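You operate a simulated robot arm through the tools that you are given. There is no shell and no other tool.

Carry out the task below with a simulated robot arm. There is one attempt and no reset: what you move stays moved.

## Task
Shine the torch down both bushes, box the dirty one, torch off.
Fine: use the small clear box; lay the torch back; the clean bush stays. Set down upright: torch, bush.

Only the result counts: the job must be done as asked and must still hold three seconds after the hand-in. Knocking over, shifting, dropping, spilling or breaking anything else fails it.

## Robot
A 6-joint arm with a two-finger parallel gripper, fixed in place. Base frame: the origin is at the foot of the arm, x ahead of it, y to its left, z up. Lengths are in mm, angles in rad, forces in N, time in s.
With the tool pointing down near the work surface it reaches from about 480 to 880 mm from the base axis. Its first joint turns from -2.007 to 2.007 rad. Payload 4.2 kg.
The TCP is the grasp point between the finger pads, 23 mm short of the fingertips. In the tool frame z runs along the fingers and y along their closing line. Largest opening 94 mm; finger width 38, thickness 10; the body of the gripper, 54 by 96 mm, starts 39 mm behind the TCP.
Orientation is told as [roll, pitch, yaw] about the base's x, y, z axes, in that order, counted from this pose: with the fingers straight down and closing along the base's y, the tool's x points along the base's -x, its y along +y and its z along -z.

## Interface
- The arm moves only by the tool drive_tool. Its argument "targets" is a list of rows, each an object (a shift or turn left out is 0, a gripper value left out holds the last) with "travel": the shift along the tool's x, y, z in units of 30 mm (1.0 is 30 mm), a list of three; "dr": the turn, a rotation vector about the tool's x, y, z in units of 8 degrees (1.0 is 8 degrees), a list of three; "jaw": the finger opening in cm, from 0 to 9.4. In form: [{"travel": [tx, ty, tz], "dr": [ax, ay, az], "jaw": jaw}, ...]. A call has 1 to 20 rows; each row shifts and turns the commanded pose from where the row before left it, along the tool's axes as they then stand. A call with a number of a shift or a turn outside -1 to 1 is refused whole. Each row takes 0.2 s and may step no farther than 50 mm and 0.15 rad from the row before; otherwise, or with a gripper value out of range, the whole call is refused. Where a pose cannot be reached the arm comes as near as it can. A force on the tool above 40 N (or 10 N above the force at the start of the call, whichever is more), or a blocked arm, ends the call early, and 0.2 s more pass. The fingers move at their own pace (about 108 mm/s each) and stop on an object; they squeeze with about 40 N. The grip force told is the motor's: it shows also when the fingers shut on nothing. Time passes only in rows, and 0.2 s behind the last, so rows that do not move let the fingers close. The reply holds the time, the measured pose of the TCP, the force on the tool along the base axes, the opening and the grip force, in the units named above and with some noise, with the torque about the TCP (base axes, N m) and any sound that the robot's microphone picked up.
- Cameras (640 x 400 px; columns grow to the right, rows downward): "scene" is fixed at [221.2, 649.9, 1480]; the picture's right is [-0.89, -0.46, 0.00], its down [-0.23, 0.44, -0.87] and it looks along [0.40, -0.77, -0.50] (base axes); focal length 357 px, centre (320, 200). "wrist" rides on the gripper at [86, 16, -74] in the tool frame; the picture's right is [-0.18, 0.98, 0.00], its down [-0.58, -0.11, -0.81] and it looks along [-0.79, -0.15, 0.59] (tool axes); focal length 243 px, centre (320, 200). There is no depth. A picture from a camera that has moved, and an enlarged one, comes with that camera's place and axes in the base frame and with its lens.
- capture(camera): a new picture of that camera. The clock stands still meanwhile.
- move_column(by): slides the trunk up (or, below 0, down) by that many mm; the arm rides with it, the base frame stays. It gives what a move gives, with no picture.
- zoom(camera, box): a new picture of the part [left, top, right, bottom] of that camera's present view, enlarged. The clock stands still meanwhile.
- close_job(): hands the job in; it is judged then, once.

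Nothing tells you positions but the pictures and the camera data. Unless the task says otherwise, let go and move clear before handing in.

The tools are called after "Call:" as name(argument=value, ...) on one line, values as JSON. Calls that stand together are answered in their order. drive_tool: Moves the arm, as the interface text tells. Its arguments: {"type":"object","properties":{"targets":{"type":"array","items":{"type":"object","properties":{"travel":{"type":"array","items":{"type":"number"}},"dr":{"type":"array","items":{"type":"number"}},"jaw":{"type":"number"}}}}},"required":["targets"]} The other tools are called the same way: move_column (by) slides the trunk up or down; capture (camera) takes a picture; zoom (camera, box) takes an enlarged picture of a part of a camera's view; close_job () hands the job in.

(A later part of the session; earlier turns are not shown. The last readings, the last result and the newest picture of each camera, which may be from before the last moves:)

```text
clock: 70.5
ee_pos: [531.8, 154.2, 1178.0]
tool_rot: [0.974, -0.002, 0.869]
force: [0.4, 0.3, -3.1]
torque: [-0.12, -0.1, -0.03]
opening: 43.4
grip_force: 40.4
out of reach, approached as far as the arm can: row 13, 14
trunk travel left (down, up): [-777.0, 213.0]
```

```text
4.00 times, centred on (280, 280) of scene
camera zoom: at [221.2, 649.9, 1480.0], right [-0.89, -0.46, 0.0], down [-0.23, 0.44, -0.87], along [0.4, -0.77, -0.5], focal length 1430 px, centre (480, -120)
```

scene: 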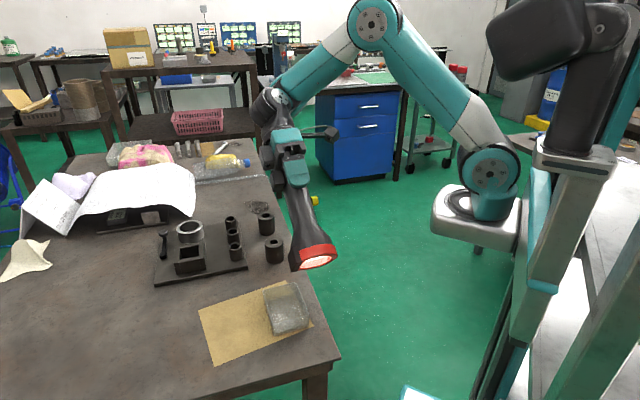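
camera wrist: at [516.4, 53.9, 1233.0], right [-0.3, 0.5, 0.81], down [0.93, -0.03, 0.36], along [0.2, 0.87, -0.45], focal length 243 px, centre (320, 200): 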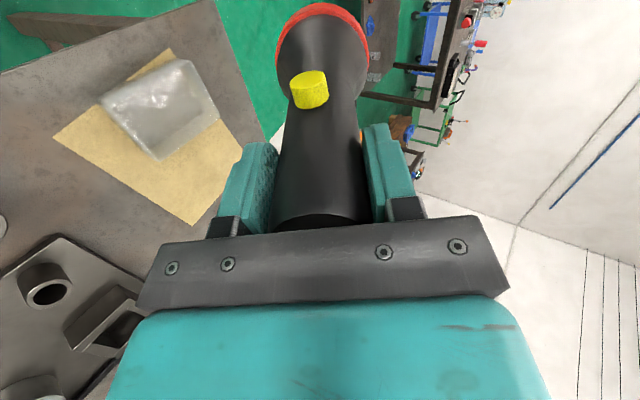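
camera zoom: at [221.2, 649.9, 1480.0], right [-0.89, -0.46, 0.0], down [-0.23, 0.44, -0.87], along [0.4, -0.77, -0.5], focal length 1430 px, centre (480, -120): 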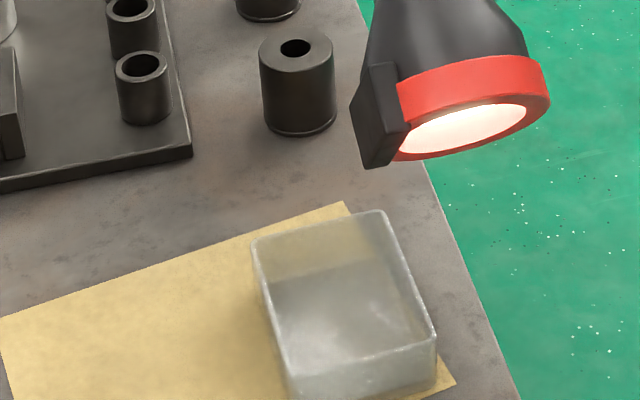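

The lens glows brightly, so the torch is on, but it throws only a short-range soft light. I'll set the hand so the wrist camera looks straight down the near bush's bore past the lens rim, with the lens about 65 mm away.

Call:
drive_tool(targets=[{"dr": [1, 0, 0]}, {"dr": [1, 0, 0]}, {"dr": [1, 0, 0]}, {"dr": [1, 0, 0]}, {"dr": [1, 0, 0]}, {"dr": [1, 0, 0]}, {"dr": [0.98, 0, 0]}, {"travel": [-0.415, -0.906, -0.1]}, {"travel": [-0.415, -0.906, -0.1]}, {"travel": [-0.415, -0.906, -0.1]}, {"travel": [-0.415, -0.906, -0.1]}, {"travel": [-0.415, -0.906, -0.1]}, {"travel": [-0.415, -0.906, -0.1]}, {}])

Call:
drive_tool(targets=[{"dr": [0.203, 0.683, 0]}, {"dr": [0.203, 0.683, 0]}, {"dr": [0.203, 0.683, 0]}, {}])

Call:
capture(camera="wrist")

Call:
capture(camera="scene")

```text
clock: 73.5
ee_pos: [705.1, 105.5, 1197.3]
tool_rot: [0.002, 0.001, 0.872]
force: [1.0, 0.3, -2.1]
torque: [-0.03, -0.01, -0.01]
opening: 43.5
grip_force: 40.2
trunk travel left (down, up): [-777.0, 213.0]
```

```text
clock: 74.5
ee_pos: [703.0, 106.6, 1194.6]
tool_rot: [-0.067, 0.221, 0.867]
force: [0.3, -0.7, -3.1]
torque: [0.03, 0.0, 0.01]
opening: 43.5
grip_force: 39.8
out of reach, approached as far as the arm can: row 3
trunk travel left (down, up): [-777.0, 213.0]
```

```text
taken
camera wrist: at [643.5, 67.7, 1285.3], right [-0.64, 0.76, -0.1], down [0.52, 0.53, 0.66], along [0.56, 0.37, -0.74], focal length 243 px, centre (320, 200)
```

wrist: 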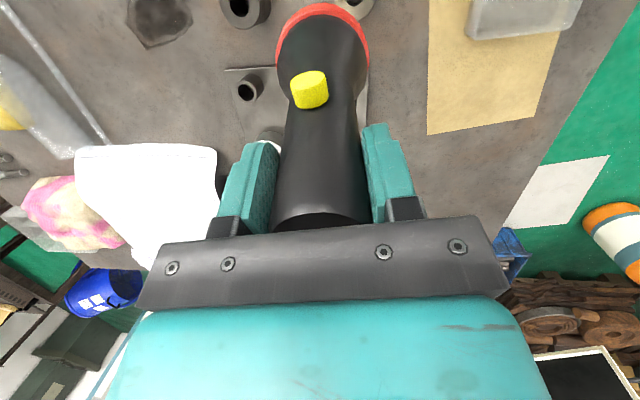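

```text
taken
```

scene: 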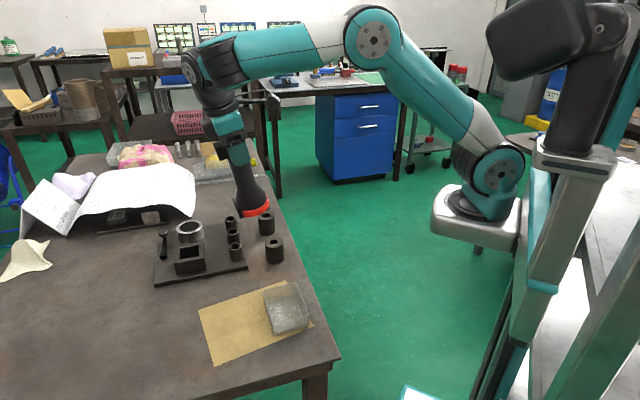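

Call:
drive_tool(targets=[{"travel": [-0.13, 0.04, 0.58]}, {"travel": [-0.13, 0.04, 0.58]}, {"dr": [0.15, 0.45, 0]}, {}])

Call:
capture(camera="wrist")

Call:
zoom(camera="scene", box=[190, 160, 350, 260])

```text
clock: 75.5
ee_pos: [705.7, 105.4, 1160.7]
tool_rot: [-0.089, 0.263, 0.864]
force: [-0.1, 0.0, -3.3]
torque: [0.04, -0.06, 0.01]
opening: 43.5
grip_force: 40.2
trunk travel left (down, up): [-777.0, 213.0]
```

```text
taken
camera wrist: at [647.6, 71.1, 1252.8], right [-0.64, 0.75, -0.13], down [0.53, 0.56, 0.63], along [0.55, 0.34, -0.76], focal length 243 px, centre (320, 200)
```

wrist: 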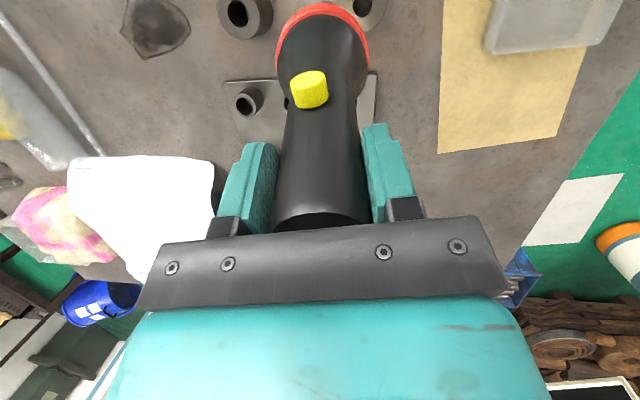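

```text
4.00 times, centred on (270, 210) of scene
camera zoom: at [221.2, 649.9, 1480.0], right [-0.89, -0.46, 0.0], down [-0.23, 0.44, -0.87], along [0.4, -0.77, -0.5], focal length 1430 px, centre (520, 160)
```

zoom: 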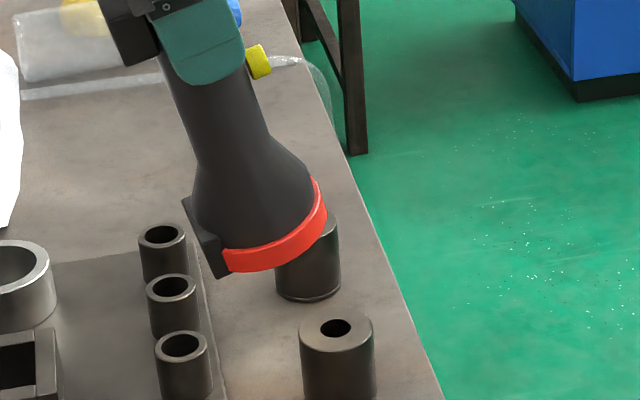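

Call:
zoom(camera="wrist", box=[336, 0, 400, 40])

Call:
zoom(camera="wrist", box=[346, 0, 378, 20])

Call:
zoom(camera="wrist", box=[208, 0, 272, 40])

```text
10.00 times, centred on (368, 20) of wrist
camera zoom: at [647.6, 71.1, 1252.8], right [-0.64, 0.75, -0.13], down [0.53, 0.56, 0.63], along [0.55, 0.34, -0.76], focal length 2426 px, centre (-160, 2000)
```

zoom: 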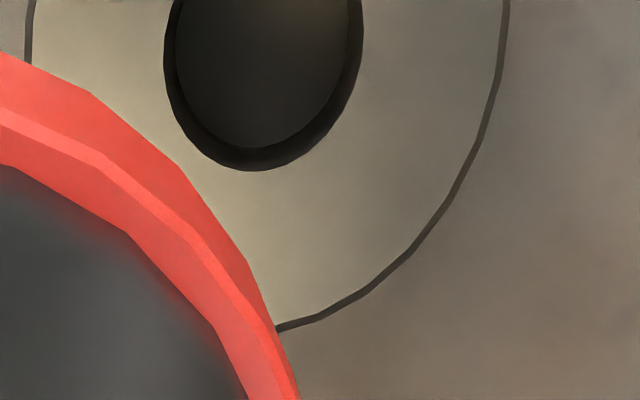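

```text
16.00 times, centred on (362, 10) of wrist
camera zoom: at [647.6, 71.1, 1252.8], right [-0.64, 0.75, -0.13], down [0.53, 0.56, 0.63], along [0.55, 0.34, -0.76], focal length 3882 px, centre (-352, 3240)
```

zoom: 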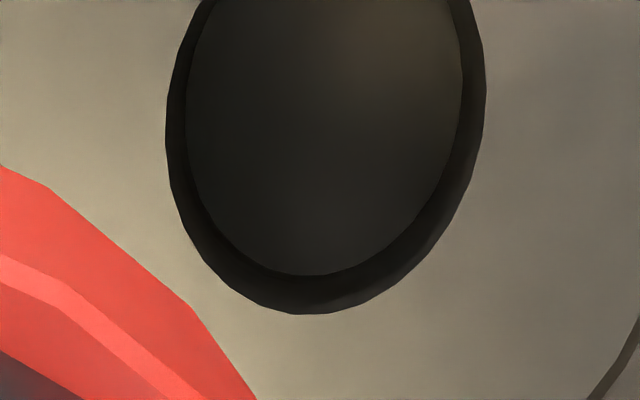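

```text
10.00 times, centred on (240, 20) of wrist
camera zoom: at [647.6, 71.1, 1252.8], right [-0.64, 0.75, -0.13], down [0.53, 0.56, 0.63], along [0.55, 0.34, -0.76], focal length 2426 px, centre (1120, 2000)
```

zoom: 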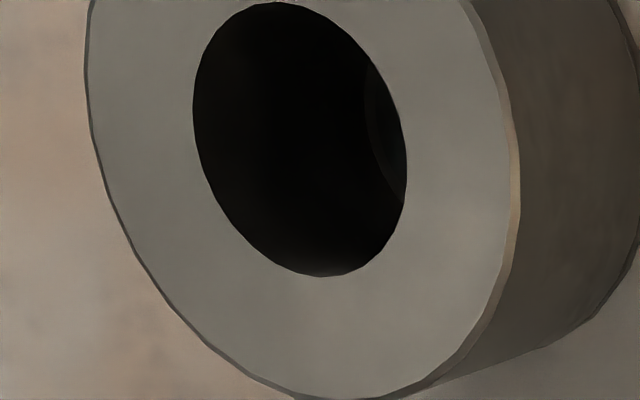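

Now this works: the wrist camera sees down the lit near bore to its bottom. I'll shift a little so the whole bore is in frame.

Call:
drive_tool(targets=[{"travel": [0.08, -0.42, 0.19]}, {}])

Call:
zoom(camera="wrist", box=[336, 0, 400, 40])

Call:
zoom(camera="wrist", box=[350, 0, 390, 25])

```text
clock: 76.1
ee_pos: [711.2, 95.7, 1155.9]
tool_rot: [-0.088, 0.285, 0.86]
force: [1.0, 0.1, -3.4]
torque: [0.03, -0.02, -0.01]
opening: 43.6
grip_force: 39.9
trunk travel left (down, up): [-777.0, 213.0]
```

```text
10.00 times, centred on (368, 20) of wrist
camera zoom: at [654.2, 62.3, 1249.6], right [-0.64, 0.75, -0.14], down [0.54, 0.57, 0.62], along [0.54, 0.32, -0.77], focal length 2426 px, centre (-160, 2000)
```

zoom: 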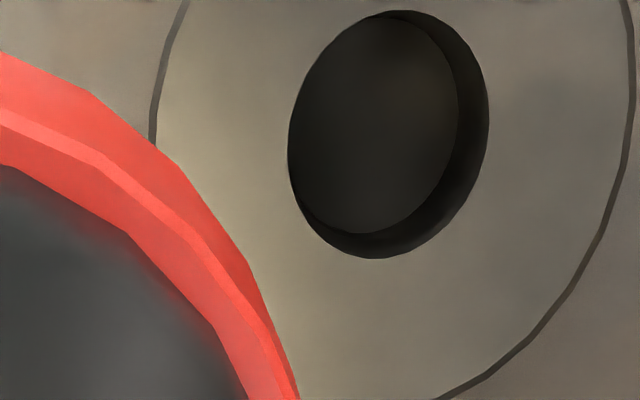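

```text
16.00 times, centred on (370, 12) of wrist
camera zoom: at [654.2, 62.3, 1249.6], right [-0.64, 0.75, -0.14], down [0.54, 0.57, 0.62], along [0.54, 0.32, -0.77], focal length 3882 px, centre (-480, 3200)
```

zoom: 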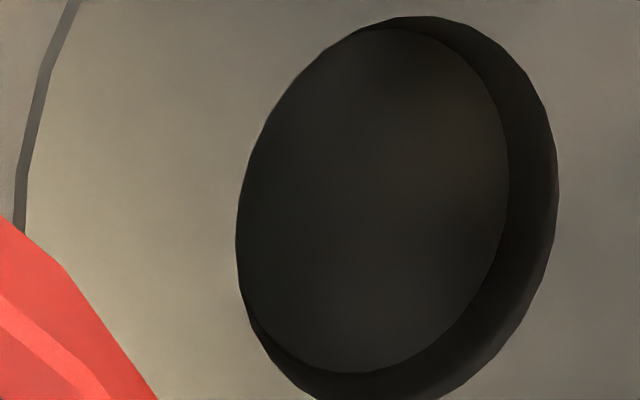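

The near bore looks smooth and plain. Now the same view for the far bush: I'll turn the hand about the vertical for reach and move over.

Call:
drive_tool(targets=[{"travel": [0.19, -0.06, -0.64]}, {"dr": [0.282, -0.084, -0.956]}, {"dr": [0.282, -0.084, -0.956]}, {"dr": [0.282, -0.084, -0.956]}, {"dr": [0.282, -0.084, -0.956]}, {"dr": [0.282, -0.084, -0.956]}, {"dr": [0.282, -0.084, -0.956]}, {"dr": [0.282, -0.084, -0.956]}, {"dr": [0.141, -0.042, -0.478]}, {}])

Call:
capture(camera="wrist")

```text
clock: 78.3
ee_pos: [703.4, 98.2, 1172.1]
tool_rot: [-0.091, 0.288, 1.911]
force: [-0.8, 0.0, -2.8]
torque: [0.02, 0.03, -0.01]
opening: 43.4
grip_force: 40.4
out of reach, approached as far as the arm can: row 1
trunk travel left (down, up): [-777.0, 213.0]
```

```text
taken
camera wrist: at [702.5, 31.5, 1266.5], right [-0.97, -0.18, -0.14], down [-0.23, 0.75, 0.62], along [-0.01, 0.63, -0.78], focal length 243 px, centre (320, 200)
```

wrist: 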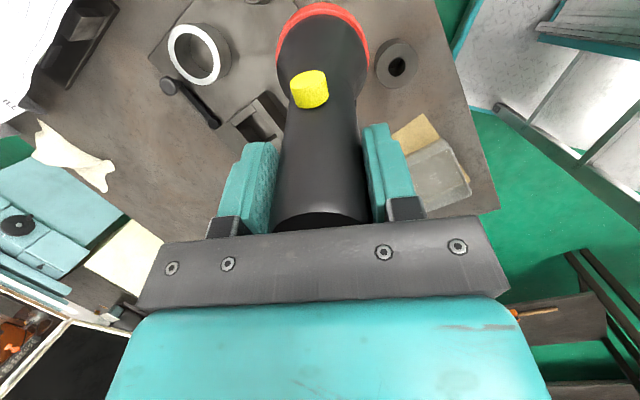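

Call:
drive_tool(targets=[{"travel": [0.87, -0.4, 0.585]}, {"travel": [0.87, -0.4, 0.585]}, {}])

Call:
zoom(camera="wrist", box=[320, 0, 416, 60])

Call:
zoom(camera="wrist", box=[350, 0, 390, 25])

```text
clock: 79.1
ee_pos: [747.5, 48.9, 1157.1]
tool_rot: [-0.091, 0.286, 1.91]
force: [-0.2, -1.1, -2.6]
torque: [0.0, 0.03, 0.01]
opening: 43.4
grip_force: 40.2
trunk travel left (down, up): [-777.0, 213.0]
```

```text
6.67 times, centred on (368, 30) of wrist
camera zoom: at [747.9, -16.8, 1250.6], right [-0.97, -0.18, -0.14], down [-0.23, 0.75, 0.62], along [-0.01, 0.63, -0.78], focal length 1618 px, centre (0, 1333)
```

zoom: 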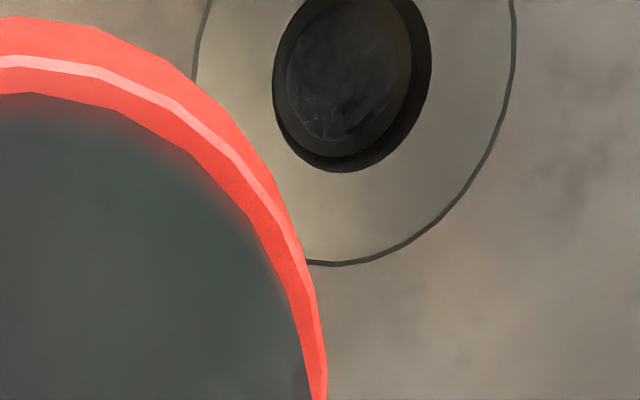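

```text
16.00 times, centred on (370, 12) of wrist
camera zoom: at [747.9, -16.8, 1250.6], right [-0.97, -0.18, -0.14], down [-0.23, 0.75, 0.62], along [-0.01, 0.63, -0.78], focal length 3882 px, centre (-480, 3200)
```

zoom: 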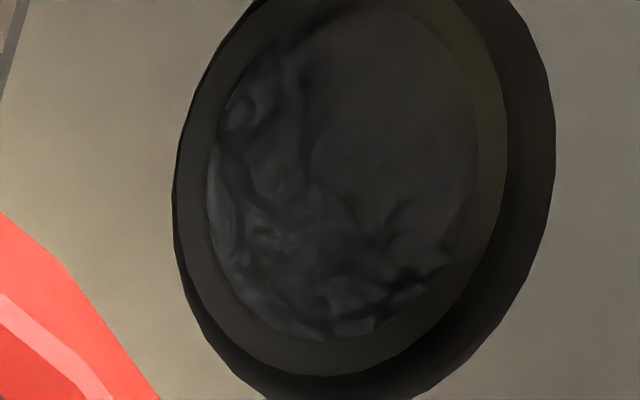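

The far bush's bore has a lumpy clot of grease at the bottom, while the near bush is clean, so the far bush is the dirty one. For completeness I'll put the torch squarely over the far bush for a moment, pointing straight down.

Call:
drive_tool(targets=[{"dr": [-0.33, -0.81, 0]}, {"dr": [-0.33, -0.81, 0]}, {"travel": [0.95, 0.57, 0]}, {"travel": [0.95, 0.57, 0]}, {}, {}])

Call:
zoom(camera="scene", box=[190, 160, 350, 260])

```text
clock: 80.5
ee_pos: [735.6, -13.0, 1159.2]
tool_rot: [0.003, 0.06, 1.919]
force: [0.3, 0.7, -2.3]
torque: [0.03, -0.03, -0.02]
opening: 43.6
grip_force: 39.8
trunk travel left (down, up): [-777.0, 213.0]
```

```text
4.00 times, centred on (270, 210) of scene
camera zoom: at [221.2, 649.9, 1480.0], right [-0.89, -0.46, 0.0], down [-0.23, 0.44, -0.87], along [0.4, -0.77, -0.5], focal length 1430 px, centre (520, 160)
```

zoom: 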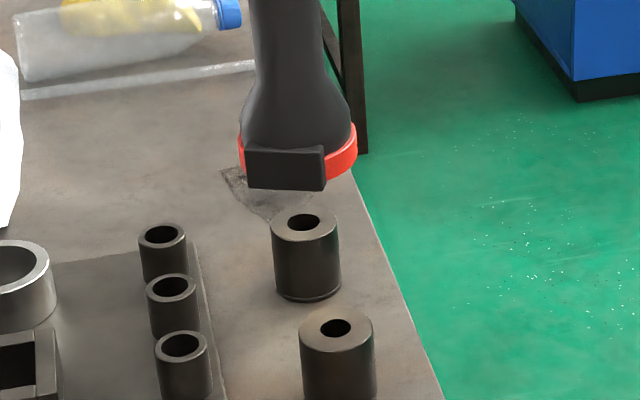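

Call:
drive_tool(targets=[{"travel": [0.08, 0.08, 0.5]}, {}, {}, {"travel": [0, 0, -0.5]}, {"travel": [-0.95, 0.43, 0]}, {"travel": [-0.95, 0.43, 0]}, {"travel": [-0.95, 0.43, 0]}, {"travel": [-0.95, 0.43, 0]}, {}])

Call:
zoom(camera="scene", box=[190, 180, 350, 280])

```text
clock: 82.5
ee_pos: [646.1, 73.5, 1152.2]
tool_rot: [0.002, 0.061, 1.919]
force: [0.1, -0.4, -3.5]
torque: [-0.04, -0.02, 0.01]
opening: 43.4
grip_force: 40.2
trunk travel left (down, up): [-777.0, 213.0]
```

```text
4.00 times, centred on (270, 230) of scene
camera zoom: at [221.2, 649.9, 1480.0], right [-0.89, -0.46, 0.0], down [-0.23, 0.44, -0.87], along [0.4, -0.77, -0.5], focal length 1430 px, centre (520, 80)
```

zoom: 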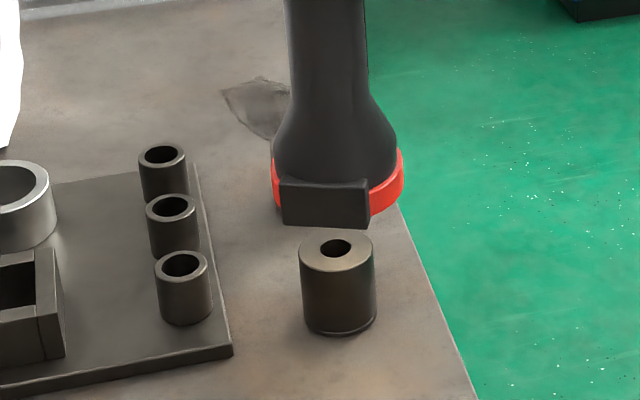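

Both bores were lit, so now I'll return the torch. I'll straighten, turn back to the earlier yaw and head for the standing spot.

Call:
drive_tool(targets=[{"travel": [0, 0, -0.4], "dr": [0, -0.43, 0]}, {"dr": [0, 0, 1]}, {"dr": [0, 0, 1]}, {"dr": [0, 0, 1]}, {"dr": [0, 0, 1]}, {"dr": [0, 0, 1]}, {"dr": [0, 0, 1]}, {"dr": [0, 0, 1]}, {"dr": [0, 0, 0.5]}, {"travel": [-0.9, 0.462, 0]}, {"travel": [-0.9, 0.462, 0]}, {"travel": [-0.9, 0.462, 0]}, {"travel": [-0.9, 0.462, 0]}, {"travel": [-0.9, 0.462, 0.2]}, {"travel": [-0.9, 0.462, 0.4]}, {"travel": [-0.9, 0.462, 0.4]}, {"travel": [-0.9, 0.462, 0.3]}, {}])

```text
clock: 86.3
ee_pos: [701.2, 309.3, 1122.7]
tool_rot: [0.0, 0.004, 0.873]
force: [-0.9, 0.3, -2.6]
torque: [-0.03, 0.01, 0.03]
opening: 43.6
grip_force: 40.3
trunk travel left (down, up): [-777.0, 213.0]
```

Call:
drive_tool(targets=[{"travel": [-0.45, 0.26, 0.3]}, {"travel": [-0.45, 0.26, 0.7]}, {"travel": [0, 0, 0.8]}, {}])

Call:
zoom(camera="scene", box=[80, 220, 272, 340])

```text
clock: 87.3
ee_pos: [705.4, 340.9, 1070.2]
tool_rot: [0.002, 0.005, 0.871]
force: [-0.2, -0.6, -3.3]
torque: [0.01, 0.02, -0.03]
opening: 43.5
grip_force: 40.1
trunk travel left (down, up): [-777.0, 213.0]
```

```text
3.33 times, centred on (176, 280) of scene
camera zoom: at [221.2, 649.9, 1480.0], right [-0.89, -0.46, 0.0], down [-0.23, 0.44, -0.87], along [0.4, -0.77, -0.5], focal length 1191 px, centre (800, -67)
```

zoom: 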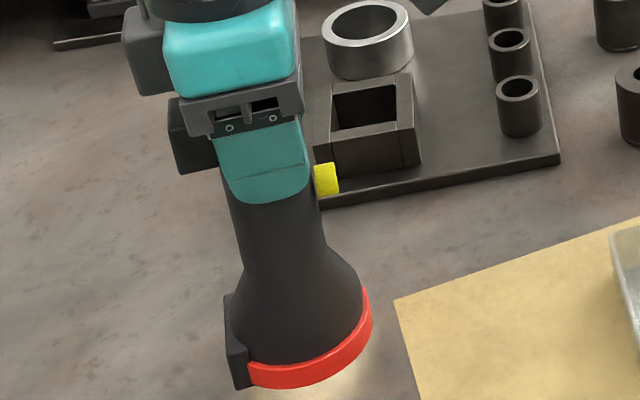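

Call:
drive_tool(targets=[{"travel": [0, 0, 0.4]}, {"travel": [0, 0, 0.1]}, {"travel": [0, 0, 0.05]}, {}])

```text
clock: 88.3
ee_pos: [704.6, 340.8, 1054.7]
tool_rot: [0.002, 0.002, 0.871]
force: [-2.2, -1.4, 5.6]
torque: [0.09, 0.25, 0.08]
opening: 43.6
grip_force: 40.2
trunk travel left (down, up): [-777.0, 213.0]
```

Call:
drive_tool(targets=[{"travel": [0, 0, -0.03]}, {"jaw": 4.7}, {"jaw": 5.3}, {"jaw": 6.5}, {"jaw": 9.4}, {}])

Call:
zoom(camera="scene", box=[80, 220, 272, 340])

```text
clock: 89.7
ee_pos: [705.0, 340.2, 1056.8]
tool_rot: [0.001, 0.004, 0.87]
force: [0.0, -0.5, -0.3]
torque: [0.01, 0.04, -0.03]
opening: 94.1
grip_force: 0.0
trunk travel left (down, up): [-777.0, 213.0]
```

```text
3.33 times, centred on (176, 280) of scene
camera zoom: at [221.2, 649.9, 1480.0], right [-0.89, -0.46, 0.0], down [-0.23, 0.44, -0.87], along [0.4, -0.77, -0.5], focal length 1191 px, centre (800, -67)
```

zoom: 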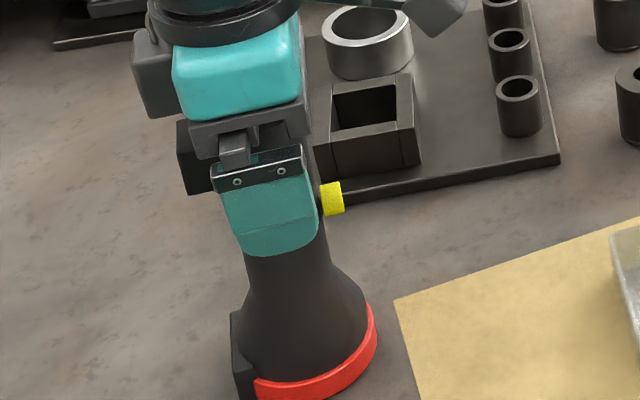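

Call:
drive_tool(targets=[{"travel": [0, 0, -1]}, {"travel": [0, 0, -0.97]}, {}])

Call:
zoom(camera="wrist", box=[200, 50, 440, 200])

Call:
zoom(camera="scene", box=[80, 220, 272, 340])

```text
clock: 90.5
ee_pos: [704.6, 340.3, 1114.1]
tool_rot: [0.002, 0.003, 0.87]
force: [0.2, 0.2, -0.9]
torque: [-0.01, 0.02, 0.0]
opening: 93.9
grip_force: 0.1
trunk travel left (down, up): [-777.0, 213.0]
```

```text
2.67 times, centred on (320, 125) of wrist
camera zoom: at [638.0, 284.6, 1189.6], right [-0.63, 0.77, 0.0], down [0.46, 0.38, 0.8], along [0.62, 0.51, -0.59], focal length 647 px, centre (320, 400)
```

zoom: 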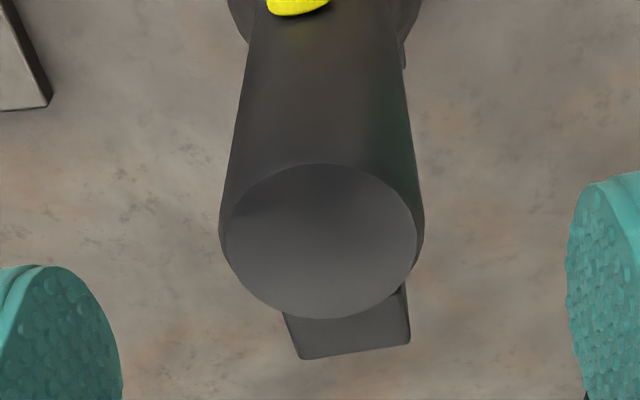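

```text
3.33 times, centred on (176, 280) of scene
camera zoom: at [221.2, 649.9, 1480.0], right [-0.89, -0.46, 0.0], down [-0.23, 0.44, -0.87], along [0.4, -0.77, -0.5], focal length 1191 px, centre (800, -67)
```

zoom: 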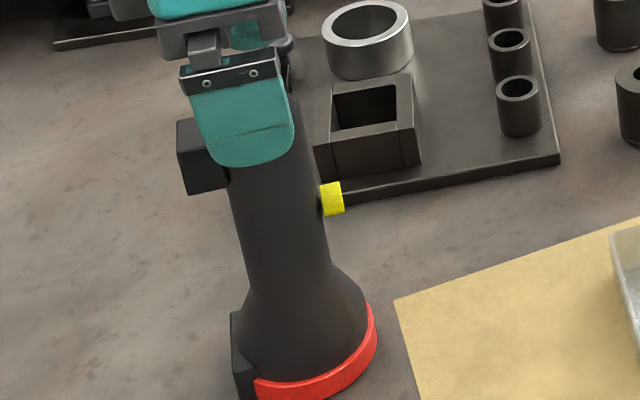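

The torch stands well. Next I'll back off, turn the hand 180° and pitch it to match the leaning torch for the side grip.

Call:
drive_tool(targets=[{"travel": [0.6, 0, 0]}, {"travel": [1, 0, -0.3]}, {"travel": [1, 0, -0.5]}, {"travel": [0.6, 0, -1]}, {"travel": [0, 0, -1]}, {"dr": [0, 0, 1]}, {"dr": [0, 0, 1]}, {"dr": [0, 0, 1]}, {"dr": [0, 0, 1]}, {"dr": [0, 0, 1]}, {"dr": [0, 0, 1]}, {"dr": [0, 0, 1]}, {"dr": [0, 0, 1]}, {"dr": [0, 0, 1]}, {"dr": [0, 0, 1]}, {"dr": [0, 0, 1]}])

Call:
drive_tool(targets=[{"dr": [0, 0, 1]}, {"dr": [0, 0, 1]}, {"dr": [0, 0, 1]}, {"dr": [0, 0, 1]}, {"dr": [0, 0, 1]}, {"dr": [0, 0, 1]}, {"dr": [0, 0, 1]}, {"dr": [0, 0, 1]}, {"dr": [0, 0, 1]}, {"dr": [0, 0, 1]}, {"dr": [0, 0, 1]}, {"dr": [0, 0, 0.45]}, {}])

```text
clock: 93.9
ee_pos: [645.8, 267.4, 1198.2]
tool_rot: [-0.003, 0.001, -0.666]
force: [0.9, 0.3, 0.1]
torque: [-0.03, -0.01, -0.02]
opening: 94.1
grip_force: 0.0
trunk travel left (down, up): [-777.0, 213.0]
```

```text
clock: 96.7
ee_pos: [644.4, 267.0, 1198.6]
tool_rot: [-0.002, -0.002, -2.264]
force: [0.6, -0.5, 0.3]
torque: [0.02, 0.0, 0.0]
opening: 94.2
grip_force: 0.0
trunk travel left (down, up): [-777.0, 213.0]
```

Call:
drive_tool(targets=[{"dr": [0, 1, 0]}, {"dr": [0, 1, 0]}, {"dr": [0, 1, 0]}, {"dr": [0, 1, 0]}, {"dr": [0, 1, 0]}, {"dr": [0, 1, 0]}, {"dr": [0, 1, 0]}, {"dr": [0, 1, 0]}, {"dr": [0, 1, 0]}, {"dr": [0, 1, 0]}, {"dr": [0, 0.82, 0]}, {}])

Call:
capture(camera="scene")

```text
clock: 99.3
ee_pos: [645.8, 264.5, 1198.2]
tool_rot: [-0.022, 1.507, -2.287]
force: [-0.1, 0.9, -0.4]
torque: [0.02, 0.03, -0.03]
opening: 93.9
grip_force: 0.0
out of reach, approached as far as the arm can: row 2
trunk travel left (down, up): [-777.0, 213.0]
```

```text
taken
```

scene: 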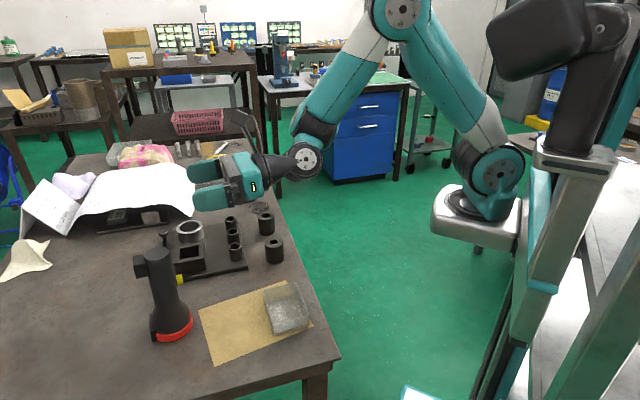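

Call:
drive_tool(targets=[{"dr": [0, 0.9, 0]}, {}])

Call:
move_column(by=-150)

Call:
capture(camera="wrist")

Call:
zoom(camera="scene", box=[80, 190, 336, 350])

```text
clock: 99.9
ee_pos: [646.7, 263.7, 1197.7]
tool_rot: [-3.118, 1.51, 0.902]
force: [0.2, -0.4, 0.2]
torque: [0.0, 0.0, -0.01]
opening: 94.1
grip_force: 0.1
trunk travel left (down, up): [-777.0, 213.0]
```

```text
clock: 101.7
ee_pos: [646.2, 264.0, 1048.3]
tool_rot: [-3.115, 1.509, 0.904]
force: [0.1, 0.1, 0.2]
torque: [0.02, -0.01, -0.02]
opening: 94.2
grip_force: 0.2
trunk travel left (down, up): [-627.0, 363.0]
```

```text
taken
camera wrist: at [608.5, 192.0, 1129.7], right [0.76, -0.62, -0.19], down [-0.58, -0.52, -0.63], along [0.29, 0.59, -0.75], focal length 243 px, centre (320, 200)
```

wrist: 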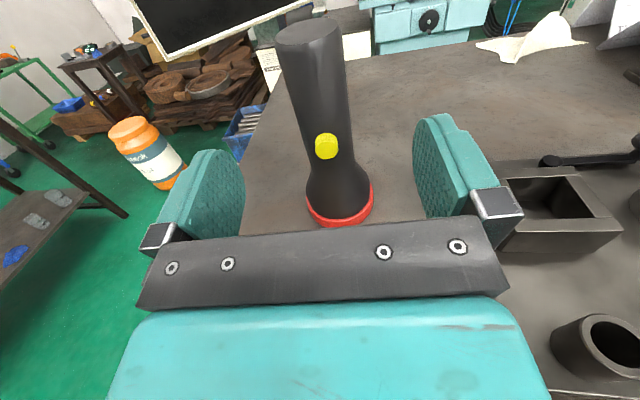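

```text
2.50 times, centred on (208, 270) of scene
camera zoom: at [221.2, 649.9, 1480.0], right [-0.89, -0.46, 0.0], down [-0.23, 0.44, -0.87], along [0.4, -0.77, -0.5], focal length 894 px, centre (600, 25)
```

zoom: 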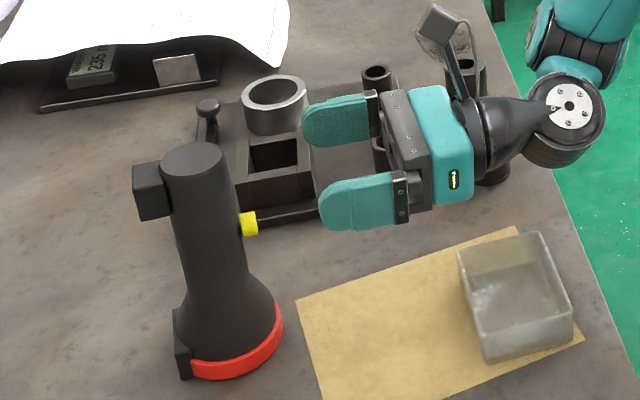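

Call:
move_column(by=-44)

Call:
capture(camera="wrist")

Call:
zoom(camera="scene", box=[80, 210, 336, 370])

```text
clock: 102.6
ee_pos: [645.2, 263.9, 1003.9]
tool_rot: [-3.115, 1.508, 0.906]
force: [-0.8, 0.1, 0.3]
torque: [-0.01, -0.01, 0.04]
opening: 93.7
grip_force: 0.1
trunk travel left (down, up): [-583.0, 407.0]
```

```text
taken
camera wrist: at [608.5, 192.0, 1085.6], right [0.76, -0.62, -0.19], down [-0.58, -0.52, -0.63], along [0.29, 0.59, -0.75], focal length 243 px, centre (320, 200)
```

wrist: 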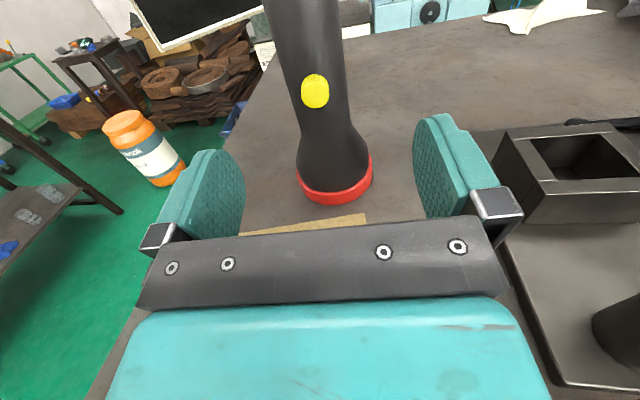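

```text
2.50 times, centred on (208, 290) of scene
camera zoom: at [221.2, 649.9, 1480.0], right [-0.89, -0.46, 0.0], down [-0.23, 0.44, -0.87], along [0.4, -0.77, -0.5], focal length 894 px, centre (600, -25)
```

zoom: 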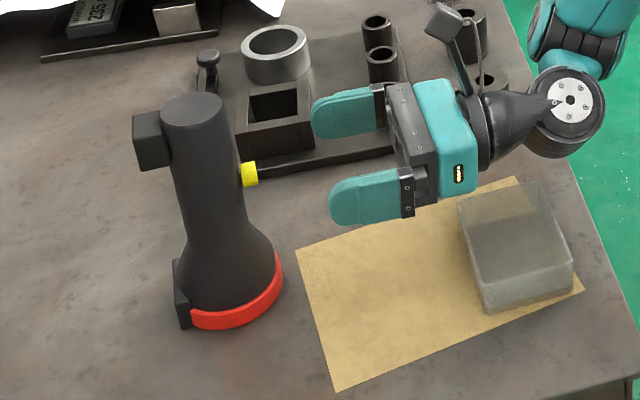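

Call:
drive_tool(targets=[{"travel": [0, -0.1, 0.9]}, {"travel": [0, 0, 0.9]}, {"travel": [0, 0, 0.9]}, {}])

Call:
capture(camera="wrist")

Call:
zoom(camera="scene", box=[100, 210, 260, 310])

```text
clock: 103.6
ee_pos: [696.7, 327.6, 1008.5]
tool_rot: [-3.111, 1.508, 0.91]
force: [1.0, 0.4, 0.6]
torque: [0.02, -0.01, 0.04]
opening: 93.9
grip_force: 0.1
trunk travel left (down, up): [-583.0, 407.0]
```

```text
taken
camera wrist: at [658.4, 256.2, 1090.5], right [0.76, -0.62, -0.19], down [-0.58, -0.52, -0.63], along [0.29, 0.59, -0.75], focal length 243 px, centre (320, 200)
```

wrist: 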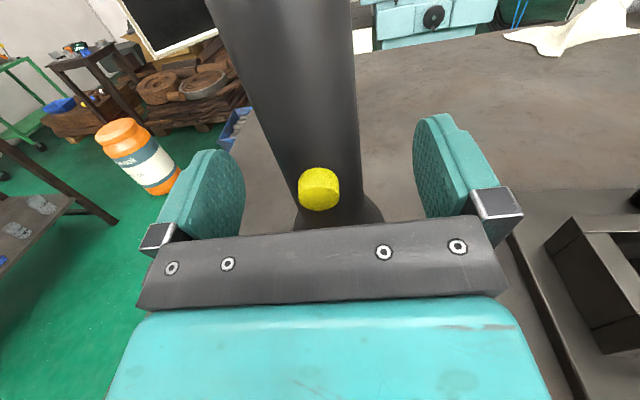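

```text
4.00 times, centred on (180, 260) of scene
camera zoom: at [221.2, 649.9, 1480.0], right [-0.89, -0.46, 0.0], down [-0.23, 0.44, -0.87], along [0.4, -0.77, -0.5], focal length 1430 px, centre (880, -40)
```

zoom: 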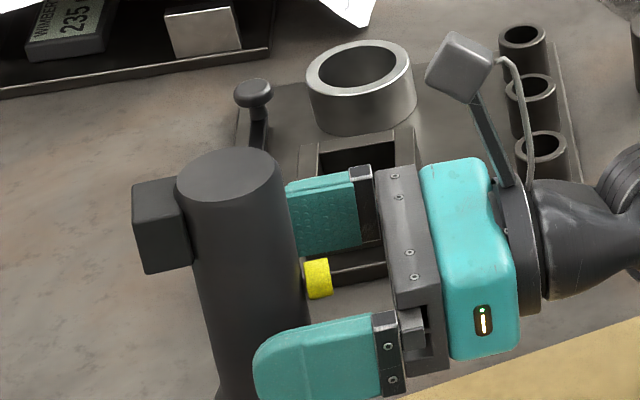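

Call:
drive_tool(targets=[{"travel": [0, 0, 0.4]}, {"travel": [0, 0, 0.28]}, {}])

Call:
capture(camera="wrist")

```text
clock: 104.4
ee_pos: [708.4, 343.4, 1009.4]
tool_rot: [-3.117, 1.508, 0.904]
force: [-0.2, -0.2, 0.2]
torque: [0.02, -0.03, 0.0]
opening: 94.0
grip_force: 0.1
trunk travel left (down, up): [-583.0, 407.0]
```

```text
taken
camera wrist: at [671.2, 271.8, 1091.5], right [0.76, -0.62, -0.19], down [-0.58, -0.52, -0.63], along [0.29, 0.59, -0.75], focal length 243 px, centre (320, 200)
```

wrist: 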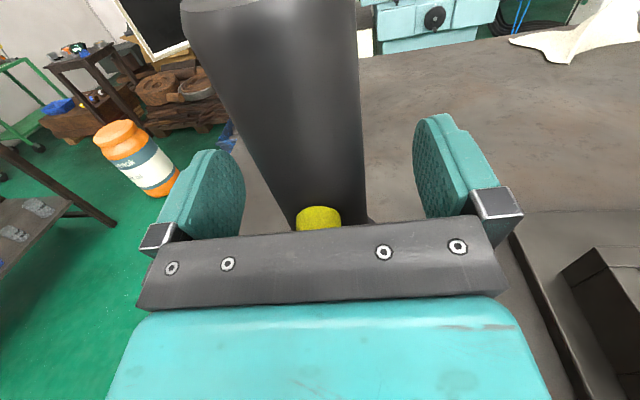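

Call:
zoom(camera="scene", box=[170, 215, 330, 315])

Call:
drive_tool(targets=[{"travel": [-0.15, 0, 0]}, {"travel": [-0.15, 0, 0]}, {}])

Call:
capture(camera="wrist")

```text
4.00 times, centred on (250, 265) of scene
camera zoom: at [221.2, 649.9, 1480.0], right [-0.89, -0.46, 0.0], down [-0.23, 0.44, -0.87], along [0.4, -0.77, -0.5], focal length 1430 px, centre (600, -60)
```

zoom: 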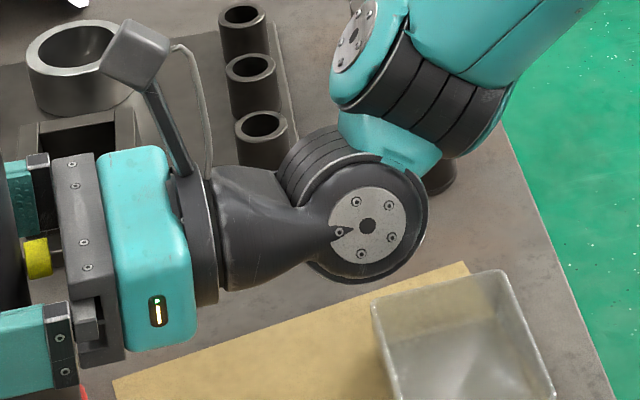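

```text
clock: 105.2
ee_pos: [708.6, 345.1, 1002.7]
tool_rot: [-3.116, 1.508, 0.904]
force: [0.3, -0.9, 0.0]
torque: [0.0, 0.02, 0.0]
opening: 94.0
grip_force: 0.1
trunk travel left (down, up): [-583.0, 407.0]
```

```text
taken
camera wrist: at [671.8, 272.3, 1083.4], right [0.76, -0.62, -0.19], down [-0.58, -0.52, -0.63], along [0.29, 0.59, -0.75], focal length 243 px, centre (320, 200)
```

wrist: 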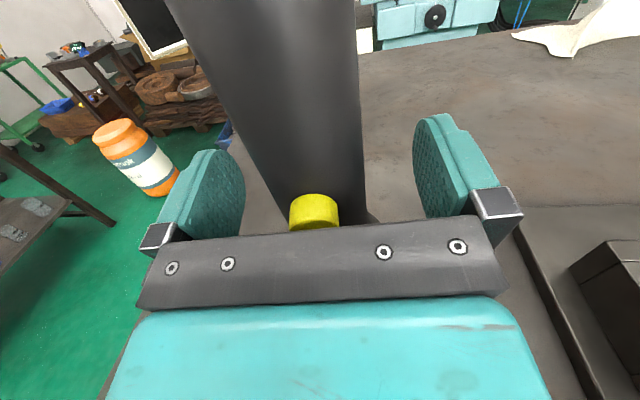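

Call:
drive_tool(targets=[{"travel": [-0.06, 0, 0], "jaw": 5.5}, {"jaw": 4.6}, {"jaw": 3.5}, {}, {}])

Call:
capture(camera="wrist")

Call:
zoom(camera="scene", box=[100, 220, 260, 320])

```text
clock: 106.4
ee_pos: [709.8, 343.4, 998.5]
tool_rot: [-3.116, 1.507, 0.903]
force: [-1.0, 0.7, -0.5]
torque: [0.47, 0.58, 0.22]
opening: 42.6
grip_force: 39.8
trunk travel left (down, up): [-583.0, 407.0]
```

```text
taken
camera wrist: at [671.9, 272.4, 1080.6], right [0.76, -0.62, -0.19], down [-0.58, -0.52, -0.63], along [0.29, 0.59, -0.75], focal length 243 px, centre (320, 200)
```

wrist: 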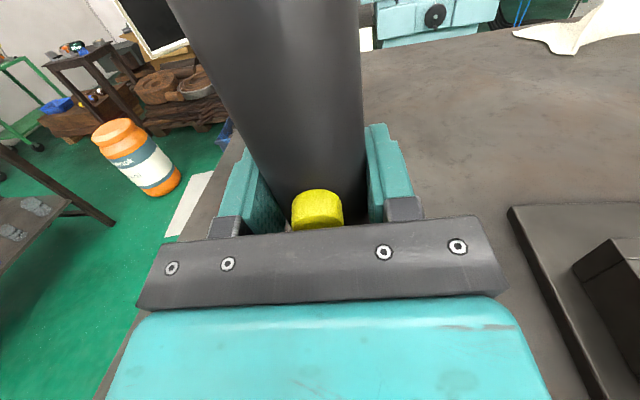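

```text
4.00 times, centred on (180, 270) of scene
camera zoom: at [221.2, 649.9, 1480.0], right [-0.89, -0.46, 0.0], down [-0.23, 0.44, -0.87], along [0.4, -0.77, -0.5], focal length 1430 px, centre (880, -80)
```

zoom: 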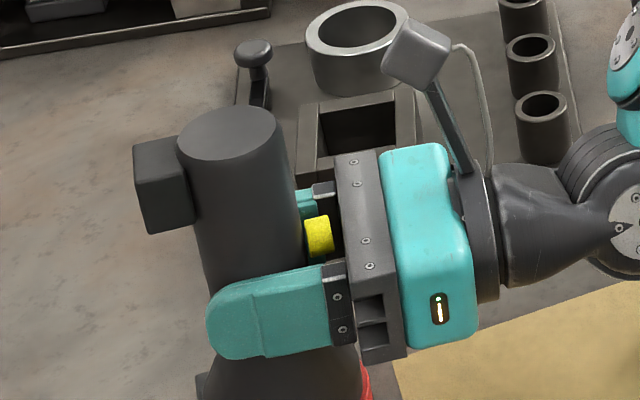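

The grip matches the first one. I'll lift straight up, then check.

Call:
drive_tool(targets=[{"travel": [0.3, 0, 0]}, {"travel": [1, 0, 0]}, {"travel": [1, 0, 0]}, {"travel": [1, 0, 0]}, {}])

Call:
zoom(camera="scene", box=[60, 160, 316, 320])

Call:
capture(camera="wrist")

```text
clock: 107.6
ee_pos: [706.2, 340.2, 1098.3]
tool_rot: [-3.11, 1.507, 0.908]
force: [-0.2, 0.1, -3.3]
torque: [0.03, -0.02, -0.01]
opening: 42.9
grip_force: 40.0
trunk travel left (down, up): [-583.0, 407.0]
```

```text
2.50 times, centred on (188, 240) of scene
camera zoom: at [221.2, 649.9, 1480.0], right [-0.89, -0.46, 0.0], down [-0.23, 0.44, -0.87], along [0.4, -0.77, -0.5], focal length 894 px, centre (650, 100)
```

zoom: 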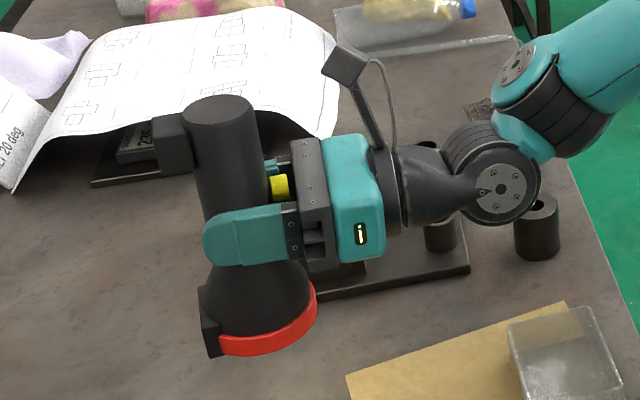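

```text
taken
camera wrist: at [669.0, 267.8, 1180.3], right [0.76, -0.62, -0.19], down [-0.58, -0.52, -0.63], along [0.29, 0.59, -0.75], focal length 243 px, centre (320, 200)
```

wrist: 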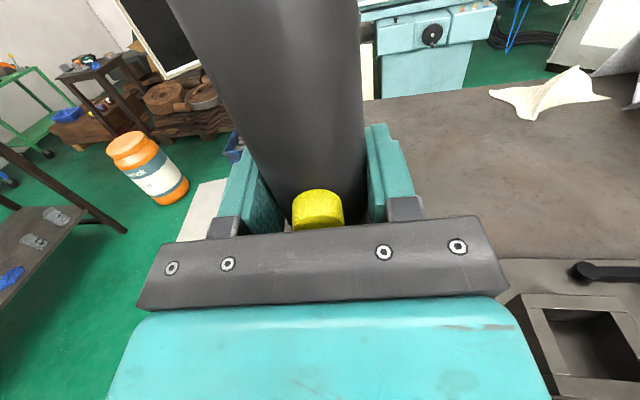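

Call:
drive_tool(targets=[{"travel": [0, 0, -1]}, {"travel": [0, 0, -1]}, {}])

Call:
move_column(by=170)

Call:
drive_tool(targets=[{"dr": [0, -1, 0]}, {"dr": [0, -1, 0]}, {"dr": [0, -1, 0]}, {"dr": [0, -1, 0]}, {"dr": [0, -1, 0]}, {"dr": [0, -1, 0]}, {"dr": [0, -1, 0]}, {"dr": [0, -1, 0]}, {"dr": [0, -1, 0]}, {"dr": [0, -1, 0]}, {"dr": [0, -1, 0]}, {"dr": [0, -0.7, 0]}, {}])

Call:
capture(camera="scene")

```text
clock: 108.4
ee_pos: [666.8, 293.9, 1094.5]
tool_rot: [-3.119, 1.509, 0.902]
force: [-0.1, 0.3, -3.1]
torque: [-0.02, -0.01, -0.01]
opening: 42.9
grip_force: 39.4
trunk travel left (down, up): [-583.0, 407.0]
```

```text
clock: 110.3
ee_pos: [666.9, 294.1, 1264.4]
tool_rot: [-3.115, 1.508, 0.906]
force: [-0.5, 0.3, -3.1]
torque: [0.03, 0.01, 0.0]
opening: 42.6
grip_force: 40.0
trunk travel left (down, up): [-753.0, 237.0]
```

```text
clock: 113.1
ee_pos: [680.9, 252.8, 1240.2]
tool_rot: [-0.001, -0.001, -2.265]
force: [-0.1, 0.1, -3.4]
torque: [0.07, -0.07, 0.02]
opening: 43.2
grip_force: 39.4
out of reach, approached as far as the arm can: row 5, 6, 7, 8, 9
trunk travel left (down, up): [-753.0, 237.0]
```

```text
taken
```

scene: 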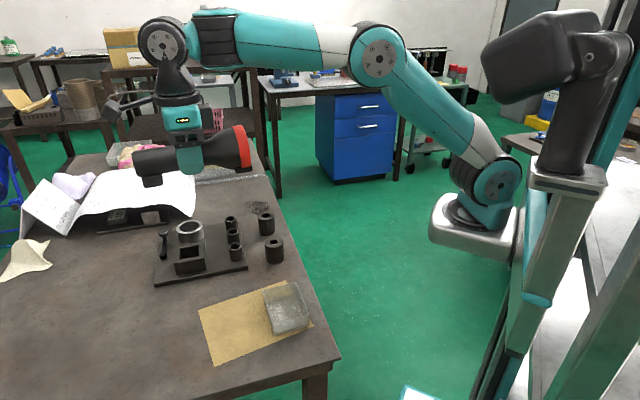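

Call:
move_column(by=47)

Call:
drive_tool(targets=[{"travel": [0, 0, 1]}, {"travel": [0, 0, 1]}, {"travel": [0, 0, 1]}, {"travel": [0, 0, 1]}, {"travel": [0, 0, 1]}, {"travel": [0, 0, 1]}, {"travel": [0.7, -0.43, 1]}, {"travel": [0.7, -0.43, 0.9]}, {"travel": [0.65, -0.43, 0]}, {}])

Call:
capture(camera="wrist")

Call:
zoom(camera="scene", box=[98, 230, 258, 330])

```text
clock: 114.0
ee_pos: [681.9, 251.3, 1287.4]
tool_rot: [-0.002, 0.001, -2.263]
force: [-0.1, -1.2, -3.2]
torque: [0.06, -0.05, -0.02]
opening: 43.1
grip_force: 40.1
trunk travel left (down, up): [-800.0, 190.0]
```

```text
clock: 116.2
ee_pos: [691.2, 323.5, 1050.9]
tool_rot: [-0.003, 0.001, -2.264]
force: [-0.4, 0.5, -3.7]
torque: [0.06, -0.06, 0.01]
opening: 43.0
grip_force: 39.7
trunk travel left (down, up): [-800.0, 190.0]
```

```text
taken
camera wrist: at [758.9, 380.3, 1125.9], right [0.64, -0.77, 0.0], down [-0.45, -0.38, 0.81], along [-0.62, -0.51, -0.59], focal length 243 px, centre (320, 200)
```

wrist: 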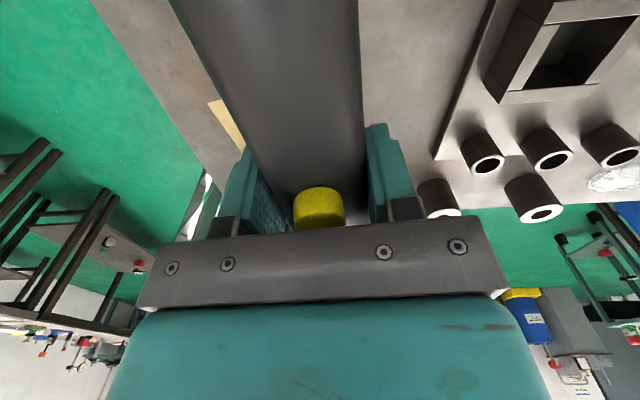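

```text
4.00 times, centred on (178, 280) of scene
camera zoom: at [221.2, 649.9, 1480.0], right [-0.89, -0.46, 0.0], down [-0.23, 0.44, -0.87], along [0.4, -0.77, -0.5], focal length 1430 px, centre (888, -120)
```

zoom: 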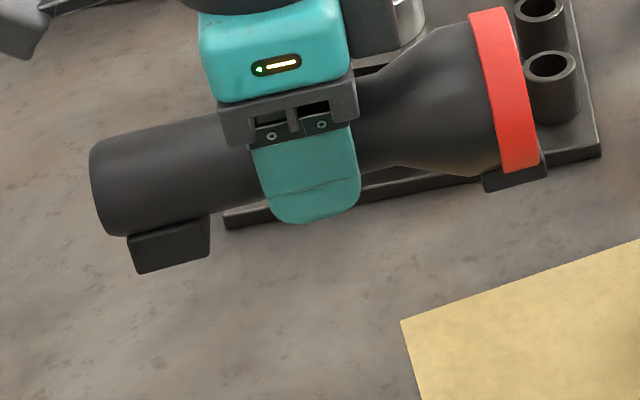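

The torch is level and over its original spot. I'll lower it, creeping at the end until the feet touch.

Call:
drive_tool(targets=[{"travel": [0.02, -0.04, 1]}, {"travel": [0, 0, 1]}, {"travel": [0, 0, 1]}, {"travel": [0, 0, 0.2]}, {}])

Call:
zoom(camera="scene", box=[130, 260, 258, 340])

```text
clock: 117.4
ee_pos: [691.1, 326.0, 954.5]
tool_rot: [-0.001, 0.001, -2.262]
force: [0.4, 0.2, -2.0]
torque: [0.07, -0.05, 0.04]
opening: 43.1
grip_force: 40.2
trunk travel left (down, up): [-800.0, 190.0]
```

```text
5.00 times, centred on (194, 300) of scene
camera zoom: at [221.2, 649.9, 1480.0], right [-0.89, -0.46, 0.0], down [-0.23, 0.44, -0.87], along [0.4, -0.77, -0.5], focal length 1787 px, centre (950, -300)
```

zoom: 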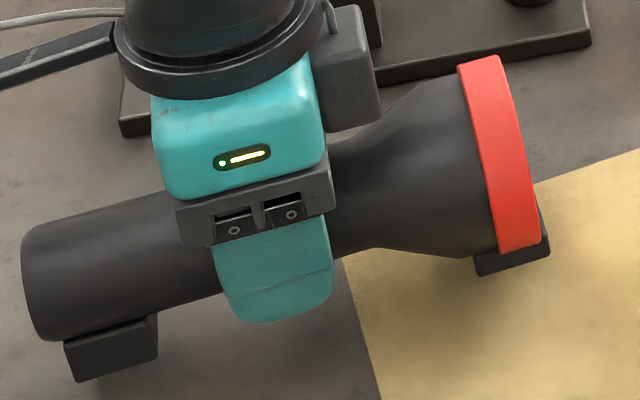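

Compared with the first picture the torch sits about 11 mm too far toward its tail, so I'll correct that and creep down.

Call:
drive_tool(targets=[{"travel": [-0.37, 0, 0.1]}, {"travel": [0, 0, 0.1]}, {"travel": [0, 0, 0.06]}, {"travel": [0, 0, 0.06]}, {}])

Call:
zoom(camera="scene", box=[130, 260, 258, 340])

```text
clock: 118.6
ee_pos: [682.6, 317.4, 946.0]
tool_rot: [-0.002, 0.001, -2.264]
force: [0.3, -0.7, -2.6]
torque: [0.07, -0.06, 0.01]
opening: 42.9
grip_force: 39.4
trunk travel left (down, up): [-800.0, 190.0]
```

```text
5.00 times, centred on (194, 300) of scene
camera zoom: at [221.2, 649.9, 1480.0], right [-0.89, -0.46, 0.0], down [-0.23, 0.44, -0.87], along [0.4, -0.77, -0.5], focal length 1787 px, centre (950, -300)
```

zoom: 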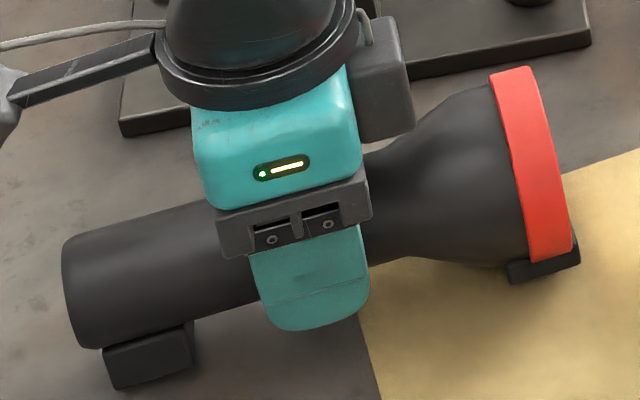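

Call:
drive_tool(targets=[{"travel": [0.1, 0, 0.05]}, {"travel": [0, 0, 0.05]}, {"travel": [0, 0, 0.05]}, {}])

```text
clock: 119.6
ee_pos: [684.6, 320.0, 941.7]
tool_rot: [0.001, 0.002, -2.263]
force: [-1.6, -1.6, 10.7]
torque: [0.69, -0.74, -0.02]
opening: 43.0
grip_force: 39.5
trunk travel left (down, up): [-800.0, 190.0]
```

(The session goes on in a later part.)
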